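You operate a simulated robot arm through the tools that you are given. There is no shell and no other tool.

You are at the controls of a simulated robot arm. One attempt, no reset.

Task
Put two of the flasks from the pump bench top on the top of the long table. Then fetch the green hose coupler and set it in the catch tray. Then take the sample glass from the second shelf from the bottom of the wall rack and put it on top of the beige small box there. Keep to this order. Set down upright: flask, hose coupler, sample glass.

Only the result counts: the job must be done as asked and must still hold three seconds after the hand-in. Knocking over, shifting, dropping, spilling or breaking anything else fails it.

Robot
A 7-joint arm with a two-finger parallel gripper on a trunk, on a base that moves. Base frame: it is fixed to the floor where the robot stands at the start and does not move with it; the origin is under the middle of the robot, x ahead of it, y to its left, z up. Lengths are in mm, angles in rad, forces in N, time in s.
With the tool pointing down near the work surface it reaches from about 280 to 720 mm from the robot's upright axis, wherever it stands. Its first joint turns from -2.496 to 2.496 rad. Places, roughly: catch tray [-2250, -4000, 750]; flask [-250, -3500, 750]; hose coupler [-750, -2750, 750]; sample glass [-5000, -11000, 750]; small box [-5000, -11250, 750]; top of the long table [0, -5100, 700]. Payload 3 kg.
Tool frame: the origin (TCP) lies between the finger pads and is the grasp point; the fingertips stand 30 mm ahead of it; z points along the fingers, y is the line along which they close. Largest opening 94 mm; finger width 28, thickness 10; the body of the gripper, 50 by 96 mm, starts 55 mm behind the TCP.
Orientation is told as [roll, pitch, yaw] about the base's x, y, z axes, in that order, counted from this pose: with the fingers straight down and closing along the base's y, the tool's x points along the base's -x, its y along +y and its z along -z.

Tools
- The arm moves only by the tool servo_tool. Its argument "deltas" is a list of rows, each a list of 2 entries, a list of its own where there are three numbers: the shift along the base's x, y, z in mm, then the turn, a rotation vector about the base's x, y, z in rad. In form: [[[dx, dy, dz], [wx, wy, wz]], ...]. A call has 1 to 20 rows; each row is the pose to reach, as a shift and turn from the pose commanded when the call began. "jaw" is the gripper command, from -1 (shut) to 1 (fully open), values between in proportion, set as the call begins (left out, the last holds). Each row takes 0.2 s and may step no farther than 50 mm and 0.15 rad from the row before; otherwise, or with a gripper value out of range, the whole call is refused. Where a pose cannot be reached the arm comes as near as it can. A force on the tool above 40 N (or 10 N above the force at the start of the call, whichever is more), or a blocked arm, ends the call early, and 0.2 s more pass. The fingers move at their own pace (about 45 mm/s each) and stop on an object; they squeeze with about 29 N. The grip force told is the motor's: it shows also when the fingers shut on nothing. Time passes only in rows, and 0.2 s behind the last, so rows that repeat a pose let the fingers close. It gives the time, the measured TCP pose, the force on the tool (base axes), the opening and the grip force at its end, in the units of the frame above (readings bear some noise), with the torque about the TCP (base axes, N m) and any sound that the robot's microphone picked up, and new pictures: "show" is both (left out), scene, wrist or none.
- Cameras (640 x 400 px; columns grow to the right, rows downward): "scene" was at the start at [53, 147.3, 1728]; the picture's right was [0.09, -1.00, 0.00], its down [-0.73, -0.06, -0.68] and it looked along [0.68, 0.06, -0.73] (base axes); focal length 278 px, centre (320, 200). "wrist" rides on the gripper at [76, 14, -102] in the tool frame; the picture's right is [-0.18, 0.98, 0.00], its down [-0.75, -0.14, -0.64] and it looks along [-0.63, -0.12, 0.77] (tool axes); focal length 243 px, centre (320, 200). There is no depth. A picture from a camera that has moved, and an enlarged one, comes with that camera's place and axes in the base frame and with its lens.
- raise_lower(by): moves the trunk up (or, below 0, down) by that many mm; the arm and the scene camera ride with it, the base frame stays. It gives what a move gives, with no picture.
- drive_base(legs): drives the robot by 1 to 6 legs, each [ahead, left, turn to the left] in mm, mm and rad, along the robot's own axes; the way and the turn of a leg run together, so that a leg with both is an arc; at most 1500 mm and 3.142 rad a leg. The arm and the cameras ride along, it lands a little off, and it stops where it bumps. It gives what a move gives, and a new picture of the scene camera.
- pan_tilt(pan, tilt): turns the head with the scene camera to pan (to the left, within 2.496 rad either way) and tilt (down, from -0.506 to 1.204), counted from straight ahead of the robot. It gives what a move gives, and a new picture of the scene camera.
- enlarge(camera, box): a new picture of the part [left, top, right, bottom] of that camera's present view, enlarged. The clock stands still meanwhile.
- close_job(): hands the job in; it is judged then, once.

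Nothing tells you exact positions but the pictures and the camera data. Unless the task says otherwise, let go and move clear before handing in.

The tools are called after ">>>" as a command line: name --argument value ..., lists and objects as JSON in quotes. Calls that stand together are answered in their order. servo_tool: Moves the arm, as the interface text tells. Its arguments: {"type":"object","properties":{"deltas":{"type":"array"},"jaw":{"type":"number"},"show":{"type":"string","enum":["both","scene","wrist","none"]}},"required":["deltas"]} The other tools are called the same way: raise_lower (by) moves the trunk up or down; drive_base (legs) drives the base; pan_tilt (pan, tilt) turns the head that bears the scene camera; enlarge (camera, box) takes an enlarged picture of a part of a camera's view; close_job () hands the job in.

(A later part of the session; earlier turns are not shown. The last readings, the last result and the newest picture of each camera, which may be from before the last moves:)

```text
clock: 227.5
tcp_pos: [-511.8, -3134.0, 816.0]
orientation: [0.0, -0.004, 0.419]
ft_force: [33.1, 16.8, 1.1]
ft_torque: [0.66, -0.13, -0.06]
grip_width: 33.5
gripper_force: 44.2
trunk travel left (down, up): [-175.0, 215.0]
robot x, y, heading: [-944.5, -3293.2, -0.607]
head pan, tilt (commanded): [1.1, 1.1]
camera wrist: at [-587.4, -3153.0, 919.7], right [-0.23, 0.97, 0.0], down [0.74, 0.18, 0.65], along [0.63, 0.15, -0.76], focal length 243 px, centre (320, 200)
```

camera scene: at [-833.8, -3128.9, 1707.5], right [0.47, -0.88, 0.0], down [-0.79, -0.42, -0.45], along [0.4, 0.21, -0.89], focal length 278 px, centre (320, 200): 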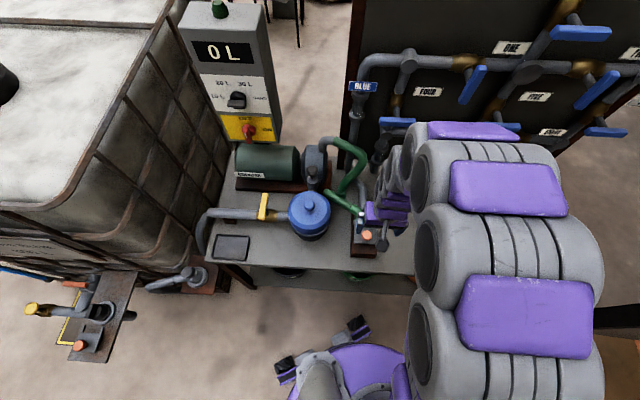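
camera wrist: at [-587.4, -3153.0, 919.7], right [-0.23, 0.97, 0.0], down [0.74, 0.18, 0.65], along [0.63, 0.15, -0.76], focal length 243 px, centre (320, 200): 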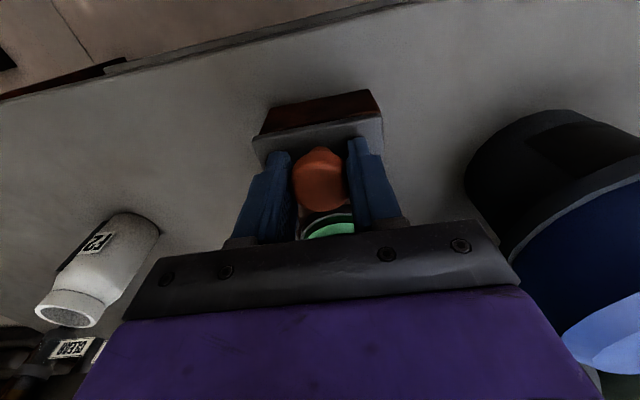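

End stop reached (37 N): the slide is fully open. Easing back, then releasing the knob and rising.

>>> servo_tool --deltas '[[[4, 2, 0], [0, 0, 0]], [[5, 2, 0], [0, 0, 0]]]' --show "none"

>>> servo_tool --deltas '[[[0, 0, 0], [0, 0, 0]], [[0, 0, 0], [0, 0, 0]], [[0, 0, 0], [0, 0, 0]], [[0, 0, 0], [0, 0, 0]], [[0, 0, 0], [0, 0, 0]]]' --jaw 1 --show "none"

>>> servo_tool --deltas '[[[0, 0, 30], [0, 0, 0]], [[0, 0, 75], [0, 0, 0]], [[0, 0, 120], [0, 0, 0]], [[0, 0, 150], [0, 0, 0]], [[0, 0, 170], [0, 0, 0]]]' --show "wrist"

>>> enlarge --camera "wrist" --box '[240, 40, 440, 240]'

```text
clock: 228.1
tcp_pos: [-513.2, -3135.5, 816.5]
orientation: [0.0, 0.003, 0.423]
ft_force: [23.2, 6.8, 2.0]
ft_torque: [0.14, -0.94, -0.02]
grip_width: 33.4
gripper_force: 44.9
trunk travel left (down, up): [-175.0, 215.0]
robot x, y, heading: [-947.1, -3297.3, -0.604]
head pan, tilt (commanded): [1.1, 1.1]
```

```text
clock: 229.3
tcp_pos: [-513.9, -3135.2, 817.5]
orientation: [-0.002, 0.002, 0.422]
ft_force: [0.6, -0.3, -1.1]
ft_torque: [-0.01, 0.01, 0.03]
grip_width: 93.8
gripper_force: 0.1
trunk travel left (down, up): [-175.0, 215.0]
robot x, y, heading: [-949.1, -3292.7, -0.608]
head pan, tilt (commanded): [1.1, 1.1]
```

```text
clock: 230.5
tcp_pos: [-512.7, -3135.1, 986.7]
orientation: [-0.001, 0.001, 0.419]
ft_force: [0.5, 0.4, -0.1]
ft_torque: [0.02, -0.01, -0.02]
grip_width: 93.9
gripper_force: 0.0
trunk travel left (down, up): [-175.0, 215.0]
robot x, y, heading: [-948.3, -3294.8, -0.608]
head pan, tilt (commanded): [1.1, 1.1]
camera wrist: at [-587.0, -3152.9, 1090.4], right [-0.23, 0.97, 0.0], down [0.75, 0.18, 0.64], along [0.62, 0.15, -0.77], focal length 243 px, centre (320, 200)
```

wrist: 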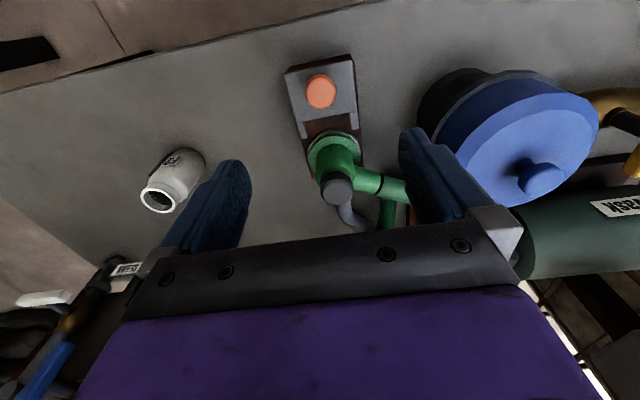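

```text
2.00 times, centred on (340, 140) of wrist
camera zoom: at [-587.0, -3152.9, 1090.4], right [-0.23, 0.97, 0.0], down [0.75, 0.18, 0.64], along [0.62, 0.15, -0.77], focal length 485 px, centre (280, 320)
```

zoom: 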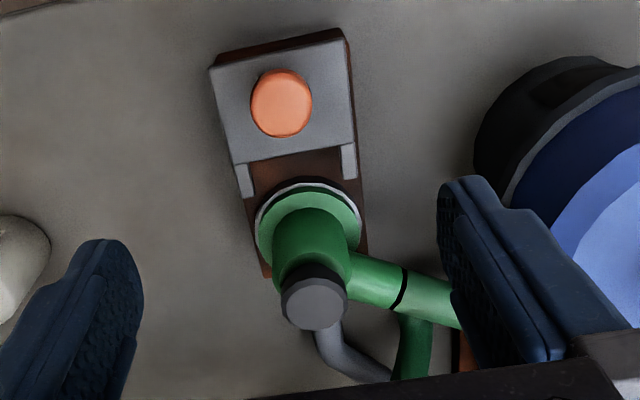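

The fork is fully drawn back and the coupler's flange is free. Next I turn the jaws 56° so they close across the stub and move over the coupler's cap at (−411, −3089).

>>> servo_tool --deltas '[[[13, 6, 0], [0, 0, 0.1225]], [[26, 12, 0], [0, 0, 0.245]], [[38, 17, 0], [0, 0, 0.3675]], [[51, 23, 0], [0, 0, 0.49]], [[64, 29, 0], [0, 0, 0.6125]], [[77, 35, 0], [0, 0, 0.735]], [[89, 40, 0], [0, 0, 0.8575]], [[102, 46, 0], [0, 0, 0.98]], [[102, 46, 0], [0, 0, 0.98]]]'

```text
clock: 232.5
tcp_pos: [-410.2, -3089.0, 986.7]
orientation: [0.003, 0.001, 1.403]
ft_force: [-0.2, 0.4, -0.7]
ft_torque: [0.01, -0.01, 0.01]
grip_width: 93.8
gripper_force: 0.1
trunk travel left (down, up): [-175.0, 215.0]
robot x, y, heading: [-947.7, -3291.6, -0.603]
head pan, tilt (commanded): [1.1, 1.1]
camera scene: at [-833.6, -3128.9, 1707.5], right [0.47, -0.88, 0.0], down [-0.79, -0.42, -0.45], along [0.4, 0.21, -0.89], focal length 278 px, centre (320, 200)
camera wrist: at [-436.5, -3161.8, 1090.2], right [-0.94, 0.35, 0.0], down [0.27, 0.72, 0.64], along [0.22, 0.6, -0.77], focal length 243 px, centre (320, 200)
```

scene: 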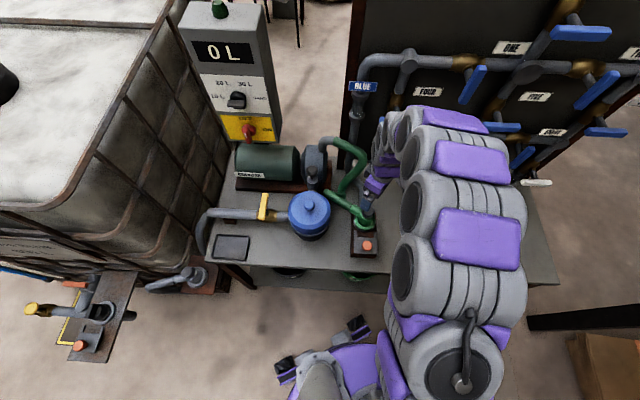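
wrist: 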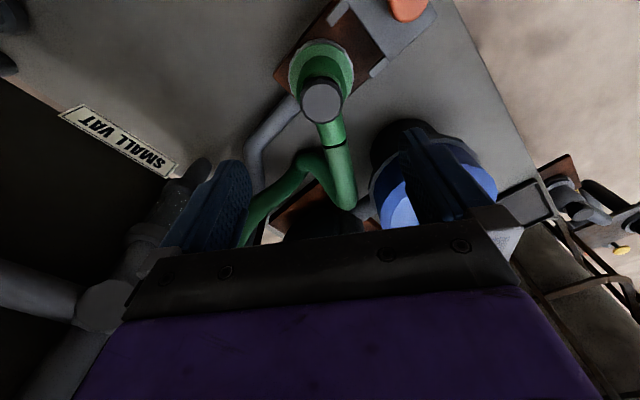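

The cap is centred under the tool to within 2 mm, with the stub running away between the finger planes. Descending.

>>> servo_tool --deltas '[[[0, 0, -40], [0, 0, 0]], [[0, 0, -80], [0, 0, 0]], [[0, 0, -110], [0, 0, 0]], [[0, 0, -120], [0, 0, 0]], [[0, 0, -120], [0, 0, 0]]]' --show "wrist"

```text
clock: 233.7
tcp_pos: [-412.2, -3088.0, 866.8]
orientation: [0.0, 0.001, 1.401]
ft_force: [0.2, -0.8, 0.3]
ft_torque: [0.0, 0.01, 0.01]
grip_width: 94.0
gripper_force: 0.1
trunk travel left (down, up): [-175.0, 215.0]
robot x, y, heading: [-949.9, -3294.1, -0.611]
head pan, tilt (commanded): [1.1, 1.1]
camera wrist: at [-436.6, -3161.2, 969.8], right [-0.94, 0.35, 0.0], down [0.27, 0.72, 0.64], along [0.22, 0.6, -0.77], focal length 243 px, centre (320, 200)
```

wrist: 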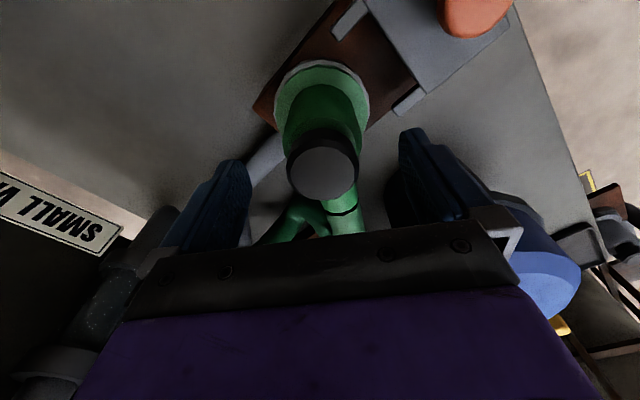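

>>> servo_tool --deltas '[[[1, 3, -25], [0, 0, 0]], [[1, 3, -42], [0, 0, 0]], [[1, 3, -50], [0, 0, 0]], [[1, 3, -50], [0, 0, 0]]]' --show "wrist"

```text
clock: 234.7
tcp_pos: [-408.7, -3085.6, 816.8]
orientation: [0.002, 0.003, 1.4]
ft_force: [0.4, -0.6, -0.2]
ft_torque: [-0.01, -0.04, -0.01]
grip_width: 94.1
gripper_force: 0.0
trunk travel left (down, up): [-175.0, 215.0]
robot x, y, heading: [-946.0, -3295.4, -0.606]
head pan, tilt (commanded): [1.1, 1.1]
camera wrist: at [-436.3, -3158.3, 919.7], right [-0.94, 0.35, 0.0], down [0.27, 0.72, 0.64], along [0.22, 0.6, -0.77], focal length 243 px, centre (320, 200)
```

wrist: 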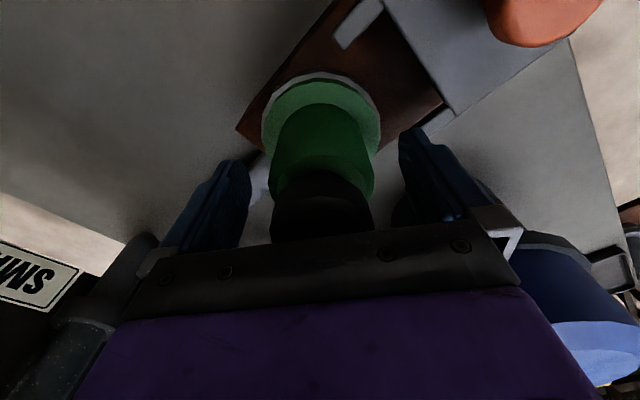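

The body and cap are between the pads, tips clear of the fork. Closing.

>>> servo_tool --deltas '[[[0, 0, 0], [0, 0, 0]], [[0, 0, 0], [0, 0, 0]], [[0, 0, 0], [0, 0, 0]], [[0, 0, 0], [0, 0, 0]], [[0, 0, 0], [0, 0, 0]], [[0, 0, 0], [0, 0, 0]]]' --jaw -1 --show "wrist"

```text
clock: 236.1
tcp_pos: [-409.2, -3085.5, 816.8]
orientation: [0.001, -0.001, 1.402]
ft_force: [0.1, 0.4, 0.6]
ft_torque: [-0.02, 0.01, 0.04]
grip_width: 54.1
gripper_force: 28.6
trunk travel left (down, up): [-175.0, 215.0]
robot x, y, heading: [-948.1, -3294.1, -0.609]
head pan, tilt (commanded): [1.1, 1.1]
camera wrist: at [-436.1, -3158.3, 919.8], right [-0.94, 0.35, 0.0], down [0.27, 0.72, 0.64], along [0.22, 0.6, -0.77], focal length 243 px, centre (320, 200)
```

wrist: 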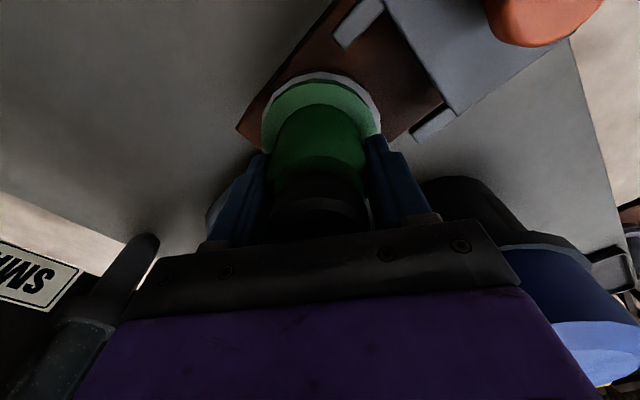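

Gripped at 54 mm. Lifting gently to see that it comes free.

>>> servo_tool --deltas '[[[0, 0, 4], [0, 0, 0]], [[0, 0, 10], [0, 0, 0]], [[0, 0, 18], [0, 0, 0]], [[0, 0, 28], [0, 0, 0]]]' --show "wrist"

```text
clock: 237.1
tcp_pos: [-409.7, -3085.7, 845.9]
orientation: [0.0, 0.001, 1.403]
ft_force: [-0.7, -0.2, -0.6]
ft_torque: [0.04, -0.02, -0.01]
grip_width: 53.8
gripper_force: 29.5
trunk travel left (down, up): [-175.0, 215.0]
robot x, y, heading: [-945.9, -3291.4, -0.604]
head pan, tilt (commanded): [1.1, 1.1]
camera wrist: at [-435.9, -3158.5, 948.2], right [-0.94, 0.35, 0.0], down [0.27, 0.72, 0.64], along [0.22, 0.6, -0.77], focal length 243 px, centre (320, 200)
```

wrist: 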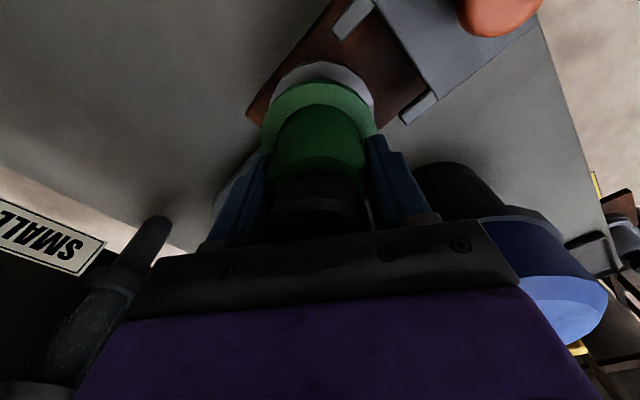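

It comes free — the flange rises out of its white socket ring. Lifting clear.

>>> servo_tool --deltas '[[[0, 0, 30], [0, 0, 0]], [[0, 0, 70], [0, 0, 0]], [[0, 0, 110], [0, 0, 0]], [[0, 0, 150], [0, 0, 0]], [[0, 0, 190], [0, 0, 0]], [[0, 0, 205], [0, 0, 0]]]'

```text
clock: 238.5
tcp_pos: [-409.3, -3086.3, 1051.5]
orientation: [0.0, 0.0, 1.401]
ft_force: [0.2, -0.9, -0.4]
ft_torque: [-0.03, 0.0, 0.0]
grip_width: 53.7
gripper_force: 29.1
trunk travel left (down, up): [-175.0, 215.0]
robot x, y, heading: [-945.4, -3292.5, -0.609]
head pan, tilt (commanded): [1.1, 1.1]
camera scene: at [-834.0, -3129.5, 1707.6], right [0.47, -0.88, 0.0], down [-0.79, -0.42, -0.45], along [0.4, 0.21, -0.89], focal length 278 px, centre (320, 200)
camera wrist: at [-435.6, -3158.6, 1153.9], right [-0.94, 0.35, 0.0], down [0.27, 0.72, 0.64], along [0.22, 0.6, -0.77], focal length 243 px, centre (320, 200)
```

scene: 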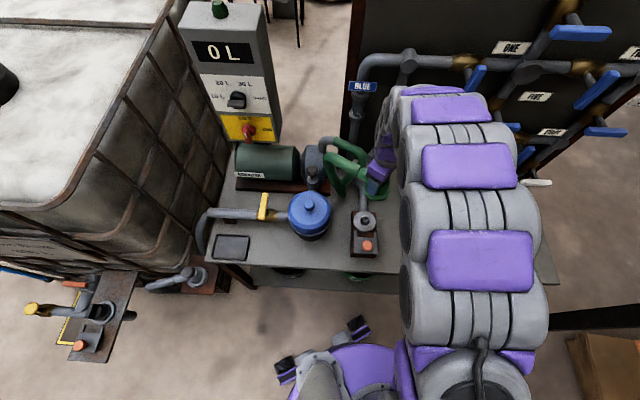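
wrist: 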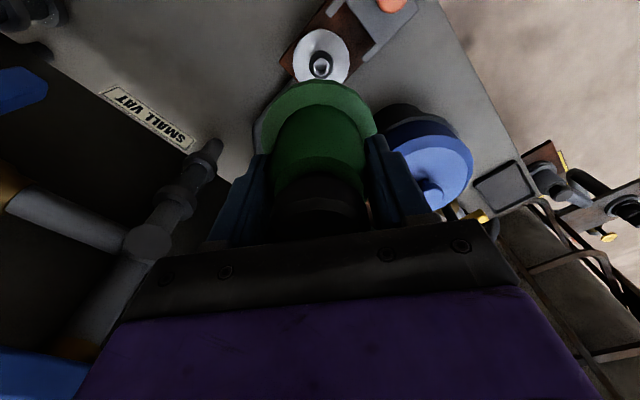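

>>> enlarge --camera "scene" --box '[290, 100, 430, 260]'

>>> enlarge --camera "wrist" --box '[200, 0, 480, 240]'

```text
2.50 times, centred on (360, 180) of scene
camera zoom: at [-834.0, -3129.5, 1707.6], right [0.47, -0.88, 0.0], down [-0.79, -0.42, -0.45], along [0.4, 0.21, -0.89], focal length 694 px, centre (220, 250)
```

zoom: 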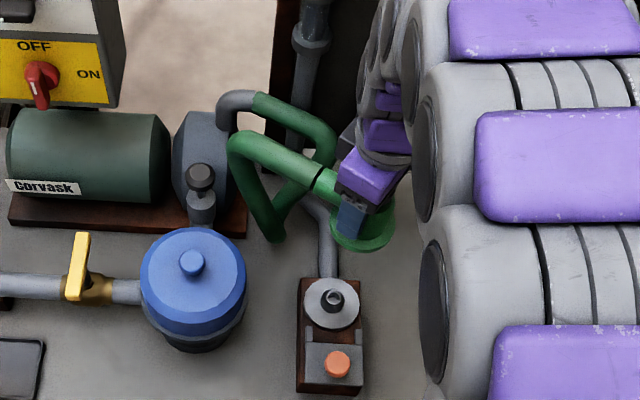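

```text
1.67 times, centred on (340, 120) of wrist
camera zoom: at [-435.6, -3158.6, 1153.9], right [-0.94, 0.35, 0.0], down [0.27, 0.72, 0.64], along [0.22, 0.6, -0.77], focal length 404 px, centre (287, 333)
```

zoom: 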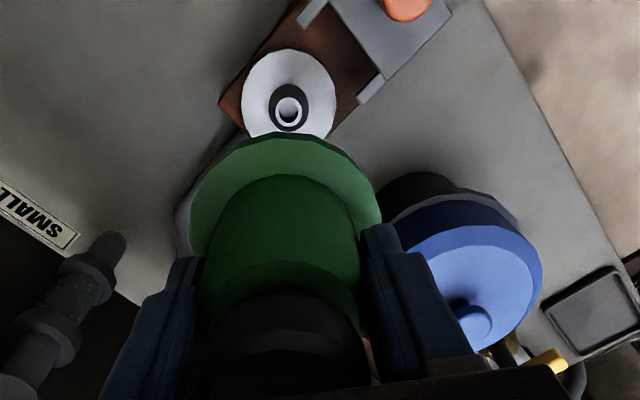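

The hose is flexible and follows the coupler (its end is joined to the stub), so I must see whether it pulls. I'll swing the coupler slowly away from the bench toward my front, watching force and picture.

>>> servo_tool --deltas '[[[5, -47, 0], [0, 0, -0.08]], [[6, -93, 0], [0, 0, -0.16]], [[3, -138, 0], [0, 0, -0.24]], [[-4, -182, 0], [0, 0, -0.32]]]'

```text
clock: 239.5
tcp_pos: [-413.6, -3268.6, 1050.5]
orientation: [0.003, 0.002, 1.082]
ft_force: [-0.5, -0.4, -1.4]
ft_torque: [-0.01, 0.01, 0.01]
grip_width: 53.5
gripper_force: 29.6
trunk travel left (down, up): [-175.0, 215.0]
robot x, y, heading: [-949.9, -3294.4, -0.609]
head pan, tilt (commanded): [1.1, 1.1]
camera scene: at [-834.9, -3133.2, 1708.0], right [0.47, -0.88, 0.0], down [-0.79, -0.42, -0.45], along [0.4, 0.22, -0.89], focal length 278 px, centre (320, 200)
camera wrist: at [-461.7, -3329.9, 1152.7], right [-0.78, 0.63, 0.0], down [0.48, 0.6, 0.64], along [0.4, 0.5, -0.77], focal length 243 px, centre (320, 200)
```

scene: 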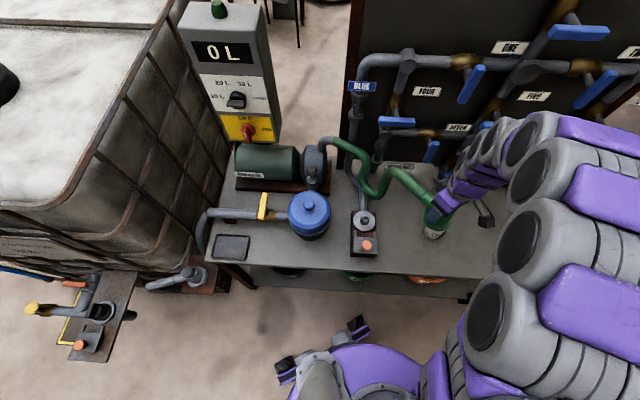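
wrist: 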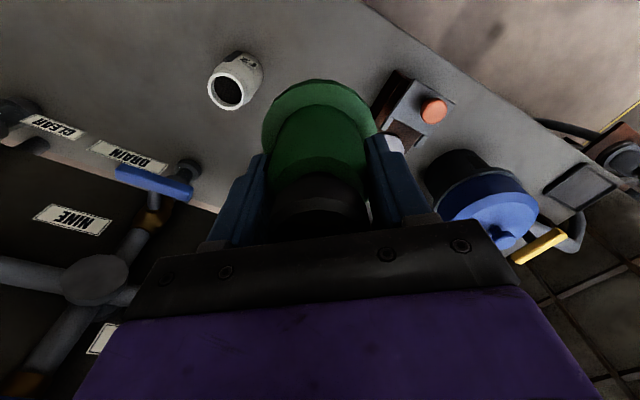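

No pull felt; the hose simply follows. Continuing the swing to the front.

>>> servo_tool --deltas '[[[-10, -43, 0], [0, 0, -0.08]], [[-24, -84, 0], [0, 0, -0.16]], [[-41, -122, 0], [0, 0, -0.24]], [[-60, -159, 0], [0, 0, -0.32]], [[-82, -193, 0], [0, 0, -0.4]], [[-107, -224, 0], [0, 0, -0.48]], [[-133, -253, 0], [0, 0, -0.56]], [[-162, -278, 0], [0, 0, -0.64]]]'

```text
clock: 241.3
tcp_pos: [-576.3, -3548.0, 1050.7]
orientation: [0.004, 0.001, 0.441]
ft_force: [0.4, 0.7, -0.9]
ft_torque: [0.04, 0.02, -0.01]
grip_width: 53.9
gripper_force: 29.2
trunk travel left (down, up): [-175.0, 215.0]
robot x, y, heading: [-948.5, -3292.3, -0.607]
head pan, tilt (commanded): [1.1, 1.1]
camera scene: at [-838.1, -3136.0, 1708.5], right [0.47, -0.88, 0.0], down [-0.78, -0.42, -0.45], along [0.4, 0.22, -0.89], focal length 278 px, centre (320, 200)
camera wrist: at [-651.2, -3567.6, 1153.8], right [-0.25, 0.97, 0.0], down [0.74, 0.19, 0.64], along [0.62, 0.16, -0.77], focal length 243 px, centre (320, 200)
```

scene: 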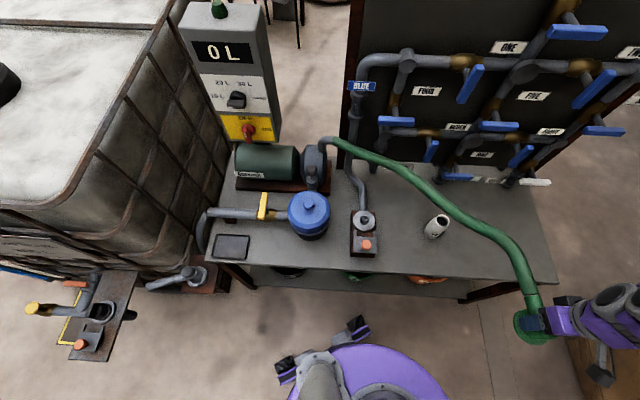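
wrist: 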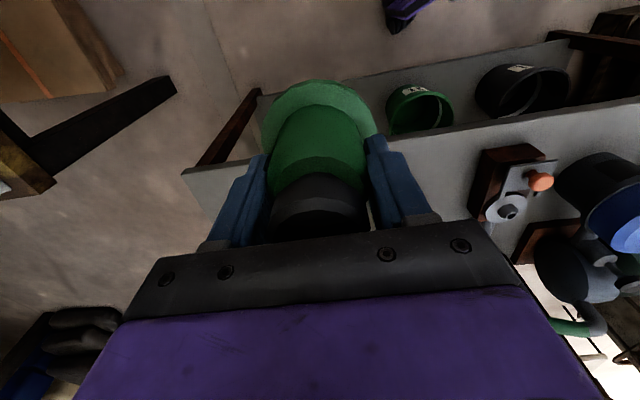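

No force from the hose, it just follows. The catch tray (green, on the cart) is at about (−2083, −3983). I'll turn toward the cart and drive up to its east side, watching the force.

>>> drive_base --legs '[[0, 0, -0.63], [0, 0, -0.63], [0, 0, -0.62]]'

>>> pan_tilt --pan 0.0 --tilt 0.7

```text
clock: 246.8
tcp_pos: [-1302.9, -3573.2, 1050.3]
orientation: [-0.001, 0.001, -1.442]
ft_force: [0.3, 0.6, -1.3]
ft_torque: [0.04, 0.0, 0.0]
grip_width: 53.6
gripper_force: 28.7
trunk travel left (down, up): [-175.0, 215.0]
robot x, y, heading: [-948.8, -3296.9, -2.489]
head pan, tilt (commanded): [1.1, 1.1]
camera scene: at [-831.0, -3455.5, 1707.9], right [-0.98, -0.18, 0.0], down [-0.16, 0.88, -0.45], along [0.08, -0.44, -0.89], focal length 278 px, centre (320, 200)
```

scene: 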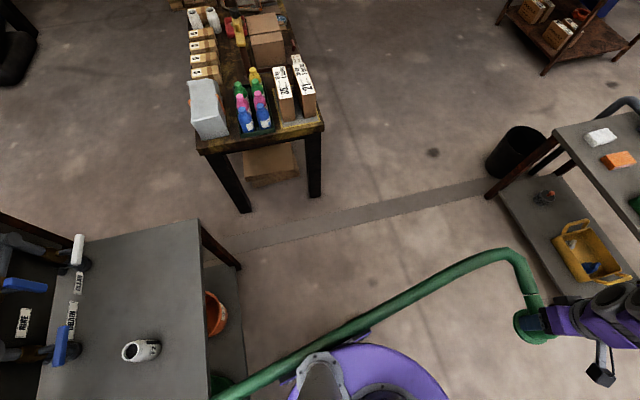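

```text
clock: 248.1
tcp_pos: [-1302.7, -3571.7, 1051.5]
orientation: [0.0, 0.001, -1.442]
ft_force: [0.7, 0.6, -1.0]
ft_torque: [0.03, 0.02, 0.02]
grip_width: 53.6
gripper_force: 28.9
trunk travel left (down, up): [-175.0, 215.0]
robot x, y, heading: [-951.9, -3295.2, -2.492]
head pan, tilt (commanded): [0.0, 0.7]
camera scene: at [-911.3, -3443.1, 1738.1], right [-0.61, 0.79, 0.0], down [0.51, 0.39, -0.76], along [-0.61, -0.46, -0.65], focal length 278 px, centre (320, 200)
```

scene: 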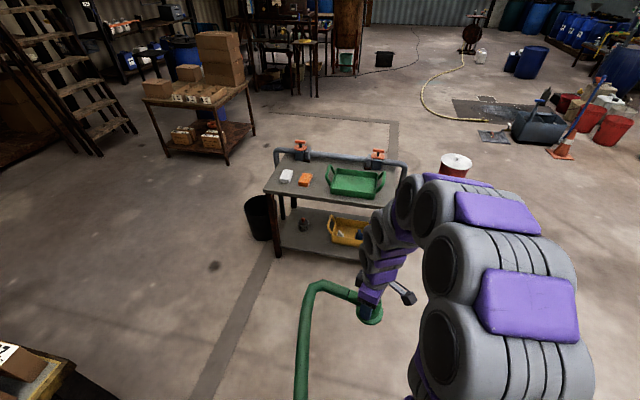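

>>> drive_base --legs '[[370, 0, 0], [370, 0, 0]]'

>>> pan_tilt --pan 0.1 --tilt 0.9

```text
clock: 252.4
tcp_pos: [-1889.7, -4019.7, 1051.5]
orientation: [-0.001, 0.003, -1.444]
ft_force: [-0.6, -0.4, -0.5]
ft_torque: [0.02, -0.03, -0.01]
grip_width: 53.1
gripper_force: 29.2
trunk travel left (down, up): [-175.0, 215.0]
robot x, y, heading: [-1537.4, -3741.6, -2.489]
head pan, tilt (commanded): [0.0, 0.7]
camera scene: at [-1499.6, -3891.5, 1738.1], right [-0.61, 0.8, 0.0], down [0.51, 0.39, -0.76], along [-0.61, -0.46, -0.65], focal length 278 px, centre (320, 200)
```

scene: 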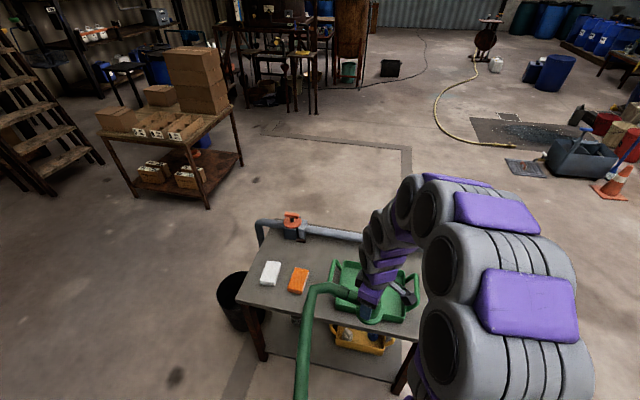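

```text
clock: 253.2
tcp_pos: [-1888.2, -4018.6, 1052.1]
orientation: [0.0, 0.0, -1.443]
ft_force: [-0.4, -1.2, -2.1]
ft_torque: [0.04, 0.07, 0.02]
grip_width: 53.5
gripper_force: 29.4
trunk travel left (down, up): [-175.0, 215.0]
robot x, y, heading: [-1531.8, -3741.6, -2.491]
head pan, tilt (commanded): [0.099, 0.901]
camera scene: at [-1486.3, -3891.1, 1722.0], right [-0.68, 0.73, 0.0], down [0.57, 0.54, -0.62], along [-0.45, -0.42, -0.78], focal length 278 px, centre (320, 200)
```

scene: 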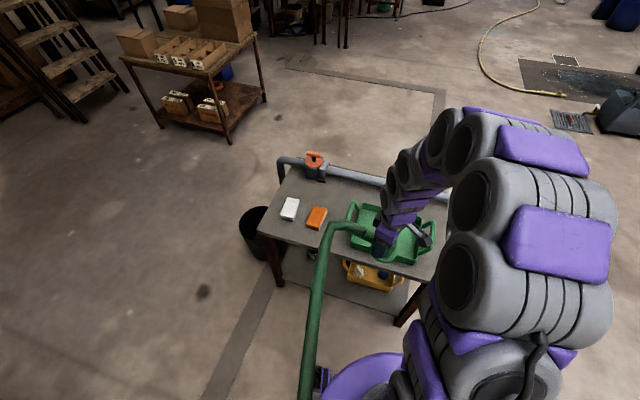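

The tray is roughly at (−2095, −4085). Taking a wrist view for accuracy.

>>> servo_tool --deltas '[[[0, 0, 0], [0, 0, 0]]]' --show "wrist"

>>> enlarge --camera "scene" --box '[250, 140, 450, 320]'

```text
clock: 253.6
tcp_pos: [-1889.0, -4018.9, 1052.6]
orientation: [-0.001, 0.001, -1.443]
ft_force: [0.1, -0.8, -0.9]
ft_torque: [0.02, 0.02, 0.02]
grip_width: 53.5
gripper_force: 29.1
trunk travel left (down, up): [-175.0, 215.0]
robot x, y, heading: [-1535.1, -3740.9, -2.493]
head pan, tilt (commanded): [0.099, 0.901]
camera wrist: at [-1883.8, -3941.3, 1154.7], right [1.0, -0.06, 0.0], down [-0.04, -0.77, 0.64], along [-0.04, -0.64, -0.77], focal length 243 px, centre (320, 200)
```

wrist: 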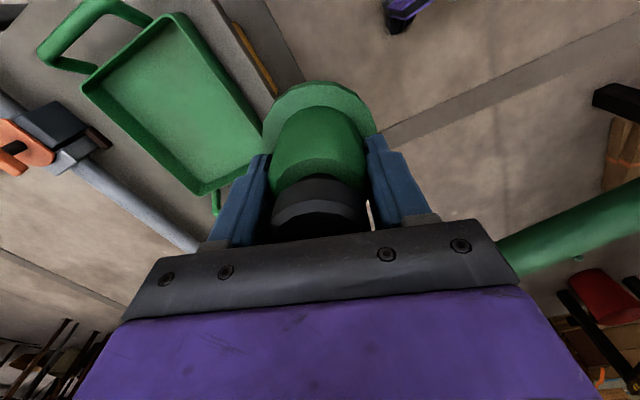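

```text
2.22 times, centred on (350, 230) of scene
camera zoom: at [-1486.2, -3891.0, 1722.0], right [-0.68, 0.73, 0.0], down [0.57, 0.54, -0.62], along [-0.45, -0.42, -0.79], focal length 617 px, centre (253, 133)
```

zoom: 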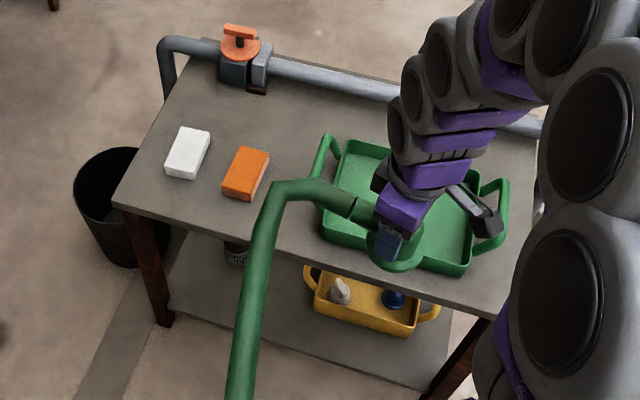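

Recomputing with both cameras, the cart top is lower than I thought (≈ 640), the tray's rim ≈ 694, with corners giving its centre at about (−2148, −4116), 276 × 228 mm. It's at the limit of reach, so I'll drive 180 mm closer.

>>> drive_base --legs '[[175, 0, 0]]'

>>> servo_tool --deltas '[[[0, 0, 0], [0, 0, 0]], [[0, 0, 0], [0, 0, 0]], [[0, 0, 0], [0, 0, 0]]]'

```text
clock: 255.1
tcp_pos: [-2028.1, -4126.7, 1052.8]
orientation: [0.0, 0.002, -1.442]
ft_force: [-0.3, -0.2, -2.5]
ft_torque: [0.04, -0.02, -0.02]
grip_width: 53.6
gripper_force: 28.9
trunk travel left (down, up): [-175.0, 215.0]
robot x, y, heading: [-1674.7, -3845.5, -2.49]
head pan, tilt (commanded): [0.099, 0.901]
camera scene: at [-1625.2, -3997.7, 1721.9], right [-0.68, 0.73, 0.0], down [0.57, 0.54, -0.62], along [-0.45, -0.42, -0.79], focal length 278 px, centre (320, 200)
```

scene: 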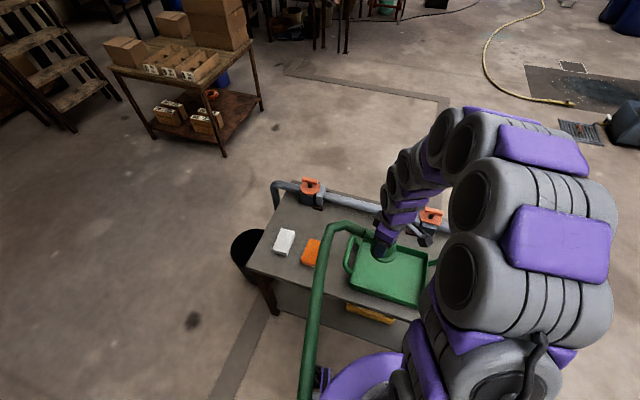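

```text
clock: 255.8
tcp_pos: [-2026.8, -4123.1, 1052.4]
orientation: [-0.001, 0.0, -1.443]
ft_force: [0.2, 0.7, -1.3]
ft_torque: [0.0, -0.07, -0.04]
grip_width: 53.5
gripper_force: 29.6
trunk travel left (down, up): [-175.0, 215.0]
robot x, y, heading: [-1673.3, -3846.0, -2.487]
head pan, tilt (commanded): [0.099, 0.901]
camera scene: at [-1624.2, -3996.5, 1722.0], right [-0.68, 0.73, 0.0], down [0.57, 0.54, -0.62], along [-0.45, -0.42, -0.79], focal length 278 px, centre (320, 200)
camera wrist: at [-2020.6, -4046.8, 1154.9], right [1.0, -0.06, 0.0], down [-0.04, -0.77, 0.64], along [-0.04, -0.64, -0.77], focal length 243 px, centre (320, 200)
```

scene: 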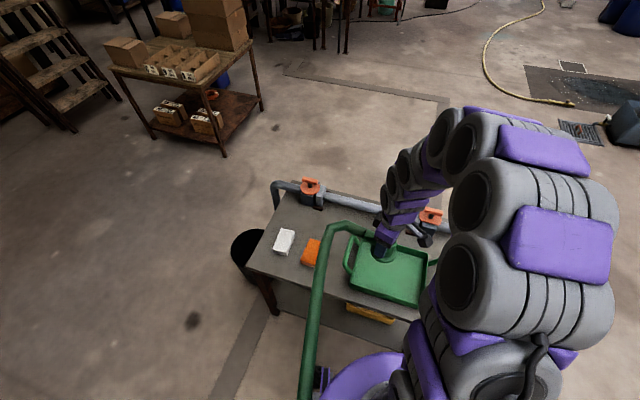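
wrist: 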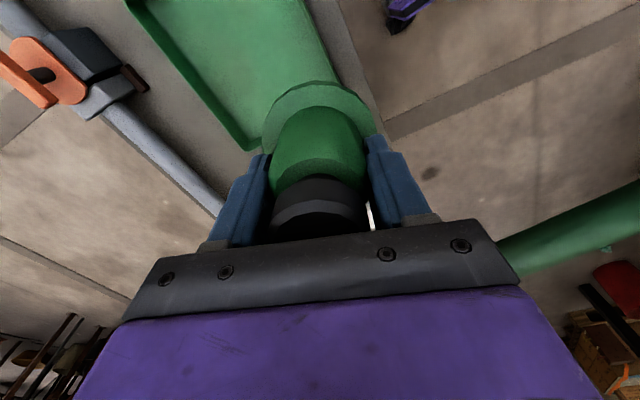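

Tray corners agree with before. Moving the coupler over the tray's centre and aligning the stub along the tray's long axis.

>>> servo_tool --deltas '[[[-31, 4, 0], [0, 0, 0.0765]], [[-62, 8, 0], [0, 0, 0.153]], [[-94, 12, 0], [0, 0, 0.2295]], [[-125, 16, 0], [0, 0, 0.306]], [[-125, 16, -40], [0, 0, 0.306]], [[-125, 16, -80], [0, 0, 0.306]], [[-125, 16, -120], [0, 0, 0.306]], [[-125, 16, -150], [0, 0, 0.306]], [[-125, 16, -150], [0, 0, 0.306]]]'

```text
clock: 257.9
tcp_pos: [-2150.8, -4107.2, 904.0]
orientation: [-0.001, -0.002, -1.136]
ft_force: [-0.3, 0.0, -1.2]
ft_torque: [0.0, 0.04, -0.05]
grip_width: 53.1
gripper_force: 28.4
trunk travel left (down, up): [-175.0, 215.0]
robot x, y, heading: [-1675.6, -3848.2, -2.485]
head pan, tilt (commanded): [0.099, 0.901]
camera scene: at [-1625.3, -3996.3, 1722.0], right [-0.68, 0.73, 0.0], down [0.57, 0.54, -0.62], along [-0.45, -0.42, -0.79], focal length 278 px, centre (320, 200)
camera wrist: at [-2170.1, -4032.0, 1005.2], right [0.97, 0.25, 0.0], down [0.19, -0.74, 0.64], along [0.16, -0.62, -0.77], focal length 243 px, centre (320, 200)
```

scene: 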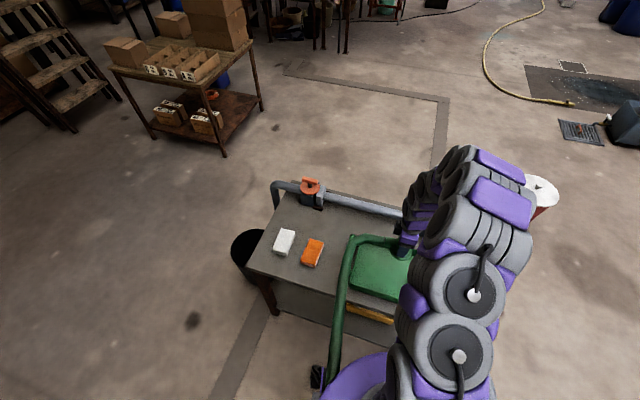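
wrist: 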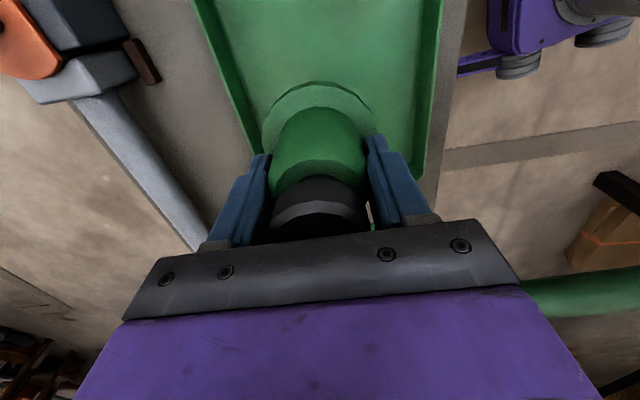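

The coupler is over the tray's centre with ~115 mm to each side wall. Lowering.

>>> servo_tool --deltas '[[[2, 0, -40], [0, 0, 0]], [[2, 0, -80], [0, 0, 0]], [[2, 0, -120], [0, 0, 0]], [[2, 0, -150], [0, 0, 0]], [[2, 0, -165], [0, 0, 0]], [[2, 0, -165], [0, 0, 0]]]'

```text
clock: 259.2
tcp_pos: [-2148.7, -4107.5, 737.8]
orientation: [-0.001, 0.0, -1.136]
ft_force: [0.7, -0.7, -0.1]
ft_torque: [0.01, -0.02, 0.03]
grip_width: 53.4
gripper_force: 28.5
trunk travel left (down, up): [-175.0, 215.0]
robot x, y, heading: [-1676.1, -3845.4, -2.49]
head pan, tilt (commanded): [0.099, 0.901]
camera scene: at [-1625.7, -3996.7, 1722.0], right [-0.68, 0.73, 0.0], down [0.57, 0.54, -0.62], along [-0.45, -0.42, -0.79], focal length 278 px, centre (320, 200)
camera wrist: at [-2168.0, -4032.3, 839.5], right [0.97, 0.25, 0.0], down [0.19, -0.74, 0.64], along [0.16, -0.62, -0.77], focal length 243 px, centre (320, 200)
```

scene: 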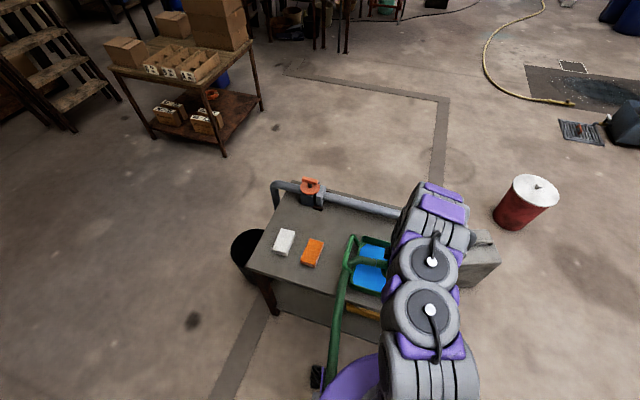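
wrist: 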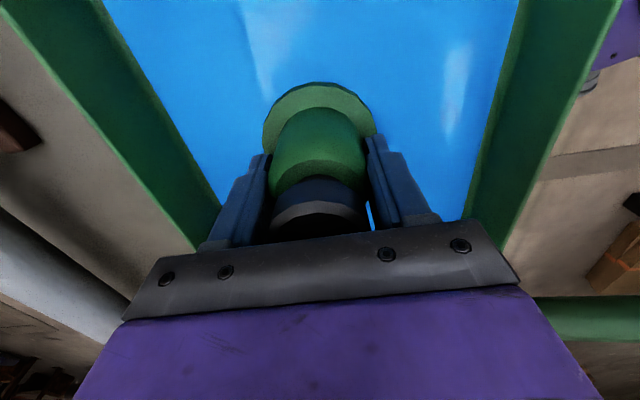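

The tray begins to fill with blue liquid from the coupler, as a catch tray should. Lowering the last bit until contact.

>>> servo_tool --deltas '[[[0, 0, -8], [0, 0, 0]], [[0, 0, -14], [0, 0, 0]], [[0, 0, -18], [0, 0, 0]], [[0, 0, -20], [0, 0, 0]]]' --show "none"

```text
clock: 259.9
tcp_pos: [-2149.1, -4107.5, 725.8]
orientation: [-0.001, -0.002, -1.136]
ft_force: [2.7, 3.4, 15.0]
ft_torque: [0.29, -0.57, 0.1]
grip_width: 52.9
gripper_force: 29.0
trunk travel left (down, up): [-175.0, 215.0]
robot x, y, heading: [-1674.1, -3847.7, -2.486]
head pan, tilt (commanded): [0.099, 0.901]
stopped in row 3: the force on the tool passed its limit at 47 N (the readings are from after the stop); the commanded pose is now the measured one
```

Contact at z ≈ 726. Easing off slightly.

>>> servo_tool --deltas '[[[0, 0, 1], [0, 0, 0]], [[0, 0, 1], [0, 0, 0]]]' --show "both"

```text
clock: 260.5
tcp_pos: [-2149.6, -4107.9, 726.0]
orientation: [-0.003, -0.001, -1.136]
ft_force: [0.4, -0.1, -1.0]
ft_torque: [0.01, 0.01, -0.01]
grip_width: 53.2
gripper_force: 28.8
trunk travel left (down, up): [-175.0, 215.0]
robot x, y, heading: [-1671.7, -3845.9, -2.492]
head pan, tilt (commanded): [0.099, 0.901]
camera scene: at [-1625.6, -3996.6, 1721.9], right [-0.68, 0.73, 0.0], down [0.57, 0.54, -0.62], along [-0.45, -0.42, -0.79], focal length 278 px, centre (320, 200)
camera wrist: at [-2168.5, -4032.7, 828.4], right [0.97, 0.25, 0.0], down [0.19, -0.74, 0.64], along [0.16, -0.62, -0.77], focal length 243 px, centre (320, 200)
```

scene: 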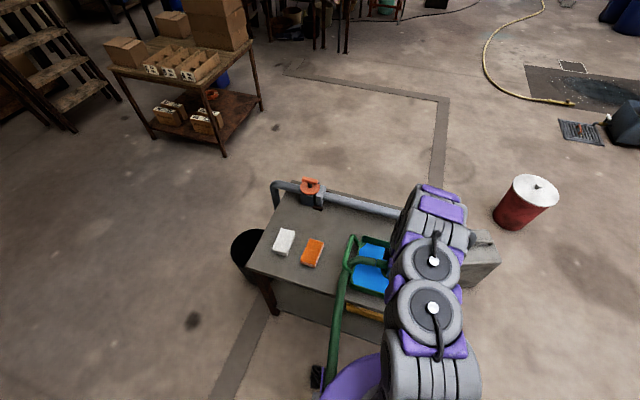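
wrist: 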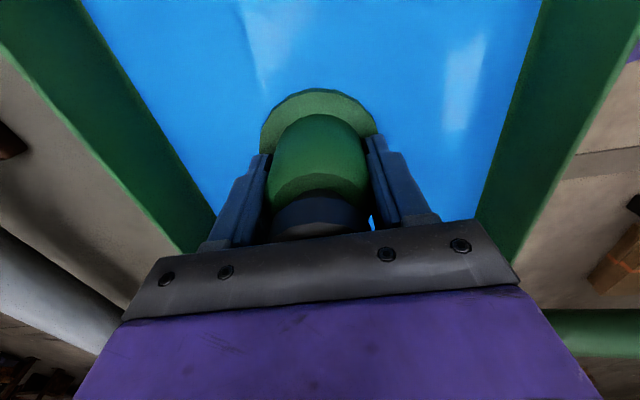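

>>> servo_tool --deltas '[[[0, 0, -1], [0, 0, 0]], [[0, 0, -1.5], [0, 0, 0]]]' --show "none"

```text
clock: 261.1
tcp_pos: [-2150.3, -4108.0, 726.8]
orientation: [-0.005, -0.002, -1.137]
ft_force: [-1.3, -0.9, 18.8]
ft_torque: [0.19, -0.65, -0.02]
grip_width: 53.2
gripper_force: 29.1
trunk travel left (down, up): [-175.0, 215.0]
robot x, y, heading: [-1668.7, -3846.6, -2.483]
head pan, tilt (commanded): [0.099, 0.901]
```

Contact again at the flange's east edge (tiny tilt). Easing half a millimetre and opening the jaws.

>>> servo_tool --deltas '[[[0, 0, 0.8], [0, 0, 0]], [[0, 0, 0.8], [0, 0, 0]]]' --show "none"

>>> servo_tool --deltas '[[[0, 0, 0], [0, 0, 0]], [[0, 0, 0], [0, 0, 0]], [[0, 0, 0], [0, 0, 0]], [[0, 0, 0], [0, 0, 0]]]' --jaw 0.8 --show "wrist"

```text
clock: 261.7
tcp_pos: [-2150.1, -4106.5, 726.2]
orientation: [-0.004, -0.003, -1.137]
ft_force: [-4.5, -2.3, 15.7]
ft_torque: [0.07, -0.37, -0.03]
grip_width: 53.0
gripper_force: 29.4
trunk travel left (down, up): [-175.0, 215.0]
robot x, y, heading: [-1672.6, -3849.6, -2.489]
head pan, tilt (commanded): [0.099, 0.901]
```

```text
clock: 262.7
tcp_pos: [-2148.7, -4108.7, 726.0]
orientation: [-0.004, -0.002, -1.135]
ft_force: [0.1, -0.8, -0.3]
ft_torque: [0.04, -0.02, 0.01]
grip_width: 84.4
gripper_force: 0.1
trunk travel left (down, up): [-175.0, 215.0]
robot x, y, heading: [-1675.1, -3847.0, -2.488]
head pan, tilt (commanded): [0.099, 0.901]
camera wrist: at [-2168.2, -4032.5, 827.8], right [0.97, 0.25, 0.0], down [0.19, -0.74, 0.64], along [0.16, -0.62, -0.77], focal length 243 px, centre (320, 200)
```

wrist: 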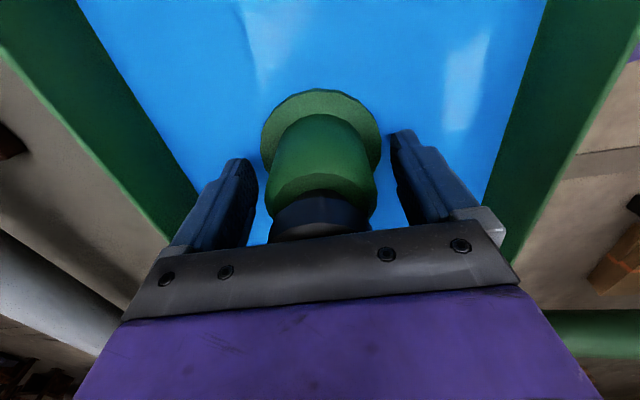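

The coupler stands on its flange by itself. Rising straight up.

>>> servo_tool --deltas '[[[0, 0, 15], [0, 0, 0]], [[0, 0, 40], [0, 0, 0]], [[0, 0, 75], [0, 0, 0]], [[0, 0, 115], [0, 0, 0]], [[0, 0, 160], [0, 0, 0]], [[0, 0, 205], [0, 0, 0]], [[0, 0, 250], [0, 0, 0]], [[0, 0, 290], [0, 0, 0]], [[0, 0, 320], [0, 0, 0]]]'

```text
clock: 264.7
tcp_pos: [-2150.2, -4106.1, 1044.9]
orientation: [-0.001, -0.001, -1.136]
ft_force: [-0.4, 0.1, 0.1]
ft_torque: [0.0, -0.01, -0.02]
grip_width: 84.7
gripper_force: 0.1
trunk travel left (down, up): [-175.0, 215.0]
robot x, y, heading: [-1672.5, -3851.1, -2.486]
head pan, tilt (commanded): [0.099, 0.901]
camera scene: at [-1624.2, -3995.4, 1722.1], right [-0.68, 0.73, 0.0], down [0.57, 0.54, -0.62], along [-0.45, -0.42, -0.78], focal length 278 px, centre (320, 200)
camera wrist: at [-2168.5, -4031.8, 1148.6], right [0.97, 0.25, 0.0], down [0.19, -0.74, 0.64], along [0.16, -0.62, -0.77], focal length 243 px, centre (320, 200)
```

scene: 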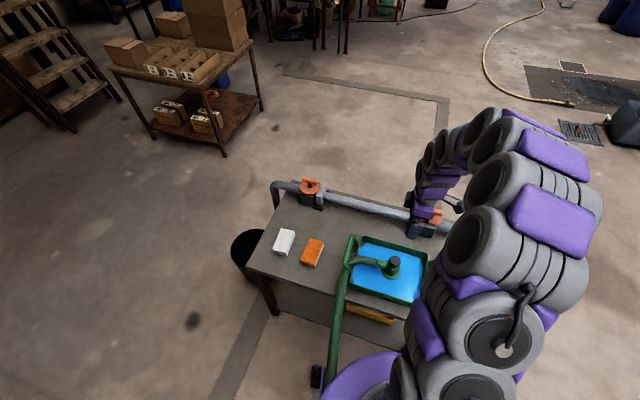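
wrist: 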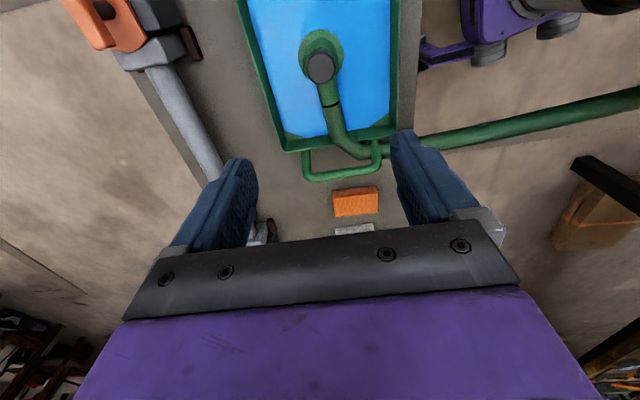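

The coupler stands upright in the tray. A zoom to check it and the liquid level.

>>> enlarge --camera "scene" --box '[320, 220, 440, 310]'

>>> enlarge --camera "wrist" --box '[220, 0, 420, 200]'

```text
4.44 times, centred on (380, 265) of scene
camera zoom: at [-1624.2, -3995.4, 1722.1], right [-0.68, 0.73, 0.0], down [0.57, 0.54, -0.62], along [-0.45, -0.42, -0.78], focal length 1234 px, centre (53, -89)
```

zoom: 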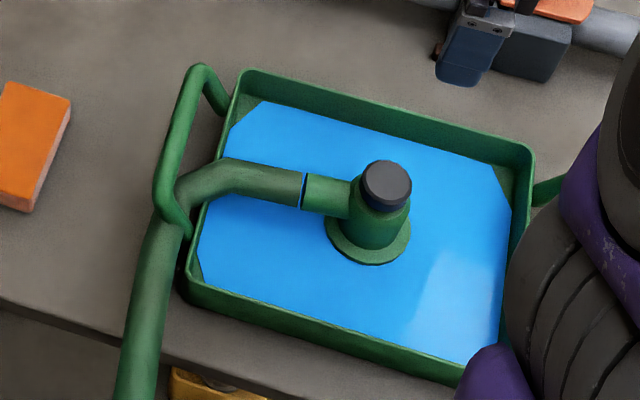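

```text
2.00 times, centred on (320, 100) of wrist
camera zoom: at [-2168.5, -4031.8, 1148.6], right [0.97, 0.25, 0.0], down [0.19, -0.74, 0.64], along [0.16, -0.62, -0.77], focal length 485 px, centre (320, 400)
```

zoom: 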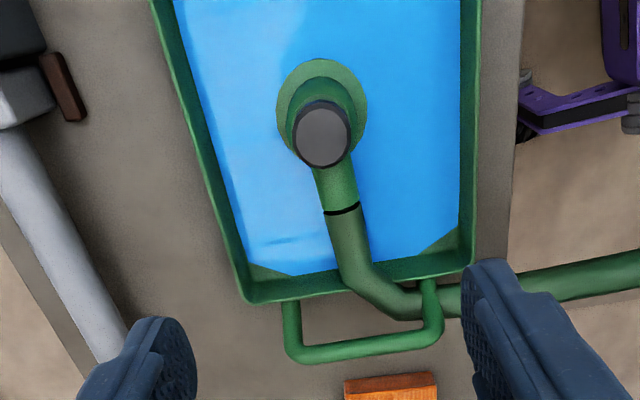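

The coupler stands upright with shallow liquid well below the rim. Step three is far off: the wall rack near (−5000, −11000). I'll look around for a path first.

>>> pan_tilt --pan 0.5 --tilt 0.2

>>> pan_tilt --pan -0.5 --tilt 0.2

>>> pan_tilt --pan 1.3 --tilt 0.2

```text
clock: 265.8
tcp_pos: [-2149.9, -4107.0, 1044.5]
orientation: [-0.002, -0.002, -1.137]
ft_force: [0.1, -0.3, -0.8]
ft_torque: [-0.04, -0.01, 0.01]
grip_width: 84.7
gripper_force: 0.0
trunk travel left (down, up): [-175.0, 215.0]
robot x, y, heading: [-1671.6, -3849.2, -2.491]
head pan, tilt (commanded): [0.499, 0.201]
camera scene: at [-1607.9, -4029.5, 1783.5], right [-0.91, 0.41, 0.0], down [0.08, 0.18, -0.98], along [-0.4, -0.89, -0.2], focal length 278 px, centre (320, 200)
```

scene: 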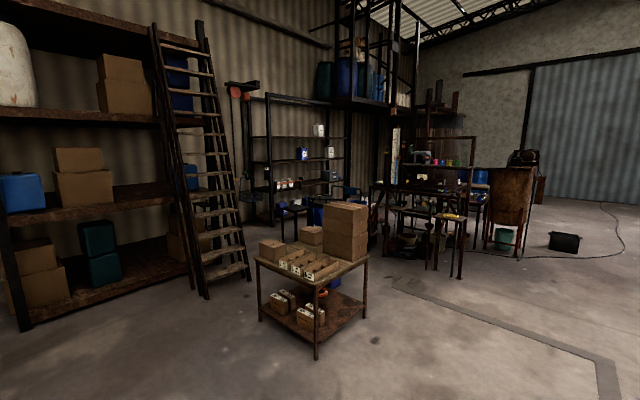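

```text
clock: 267.0
tcp_pos: [-2149.2, -4107.4, 1044.8]
orientation: [-0.001, -0.003, -1.136]
ft_force: [-0.4, -0.9, -0.7]
ft_torque: [-0.03, 0.0, 0.0]
grip_width: 84.7
gripper_force: 0.1
trunk travel left (down, up): [-175.0, 215.0]
robot x, y, heading: [-1674.9, -3848.6, -2.481]
head pan, tilt (commanded): [-0.499, 0.201]
camera scene: at [-1662.1, -3958.6, 1783.6], right [-0.15, 0.99, 0.0], down [0.2, 0.03, -0.98], along [-0.97, -0.15, -0.2], focal length 278 px, centre (320, 200)
```

scene: 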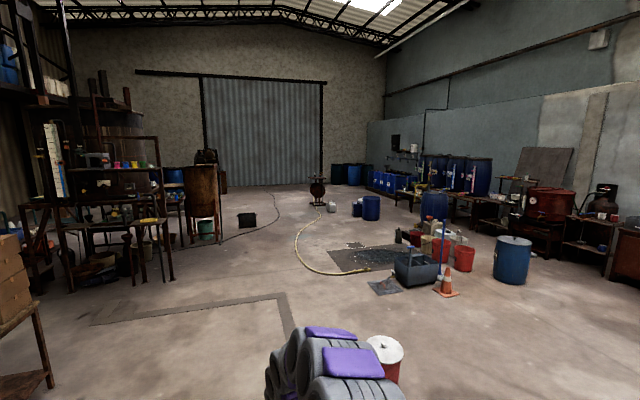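

```text
clock: 268.8
tcp_pos: [-2150.3, -4106.9, 1044.8]
orientation: [-0.002, -0.002, -1.136]
ft_force: [-0.4, 0.8, -0.4]
ft_torque: [-0.01, 0.02, -0.01]
grip_width: 84.7
gripper_force: 0.0
trunk travel left (down, up): [-175.0, 215.0]
robot x, y, heading: [-1670.9, -3849.8, -2.488]
head pan, tilt (commanded): [1.3, 0.201]
camera scene: at [-1535.2, -4030.9, 1783.7], right [-0.93, -0.37, 0.0], down [-0.07, 0.19, -0.98], along [0.37, -0.91, -0.2], focal length 278 px, centre (320, 200)
```

scene: 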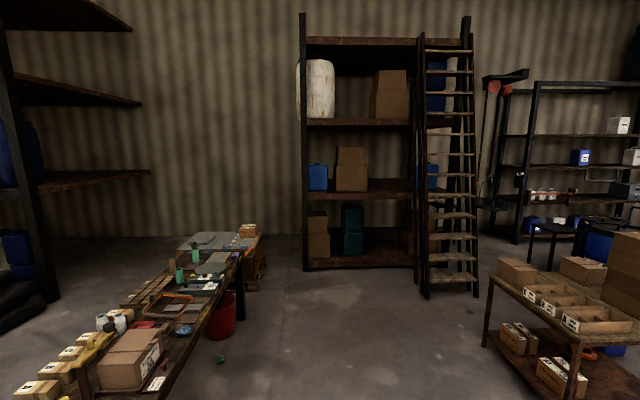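

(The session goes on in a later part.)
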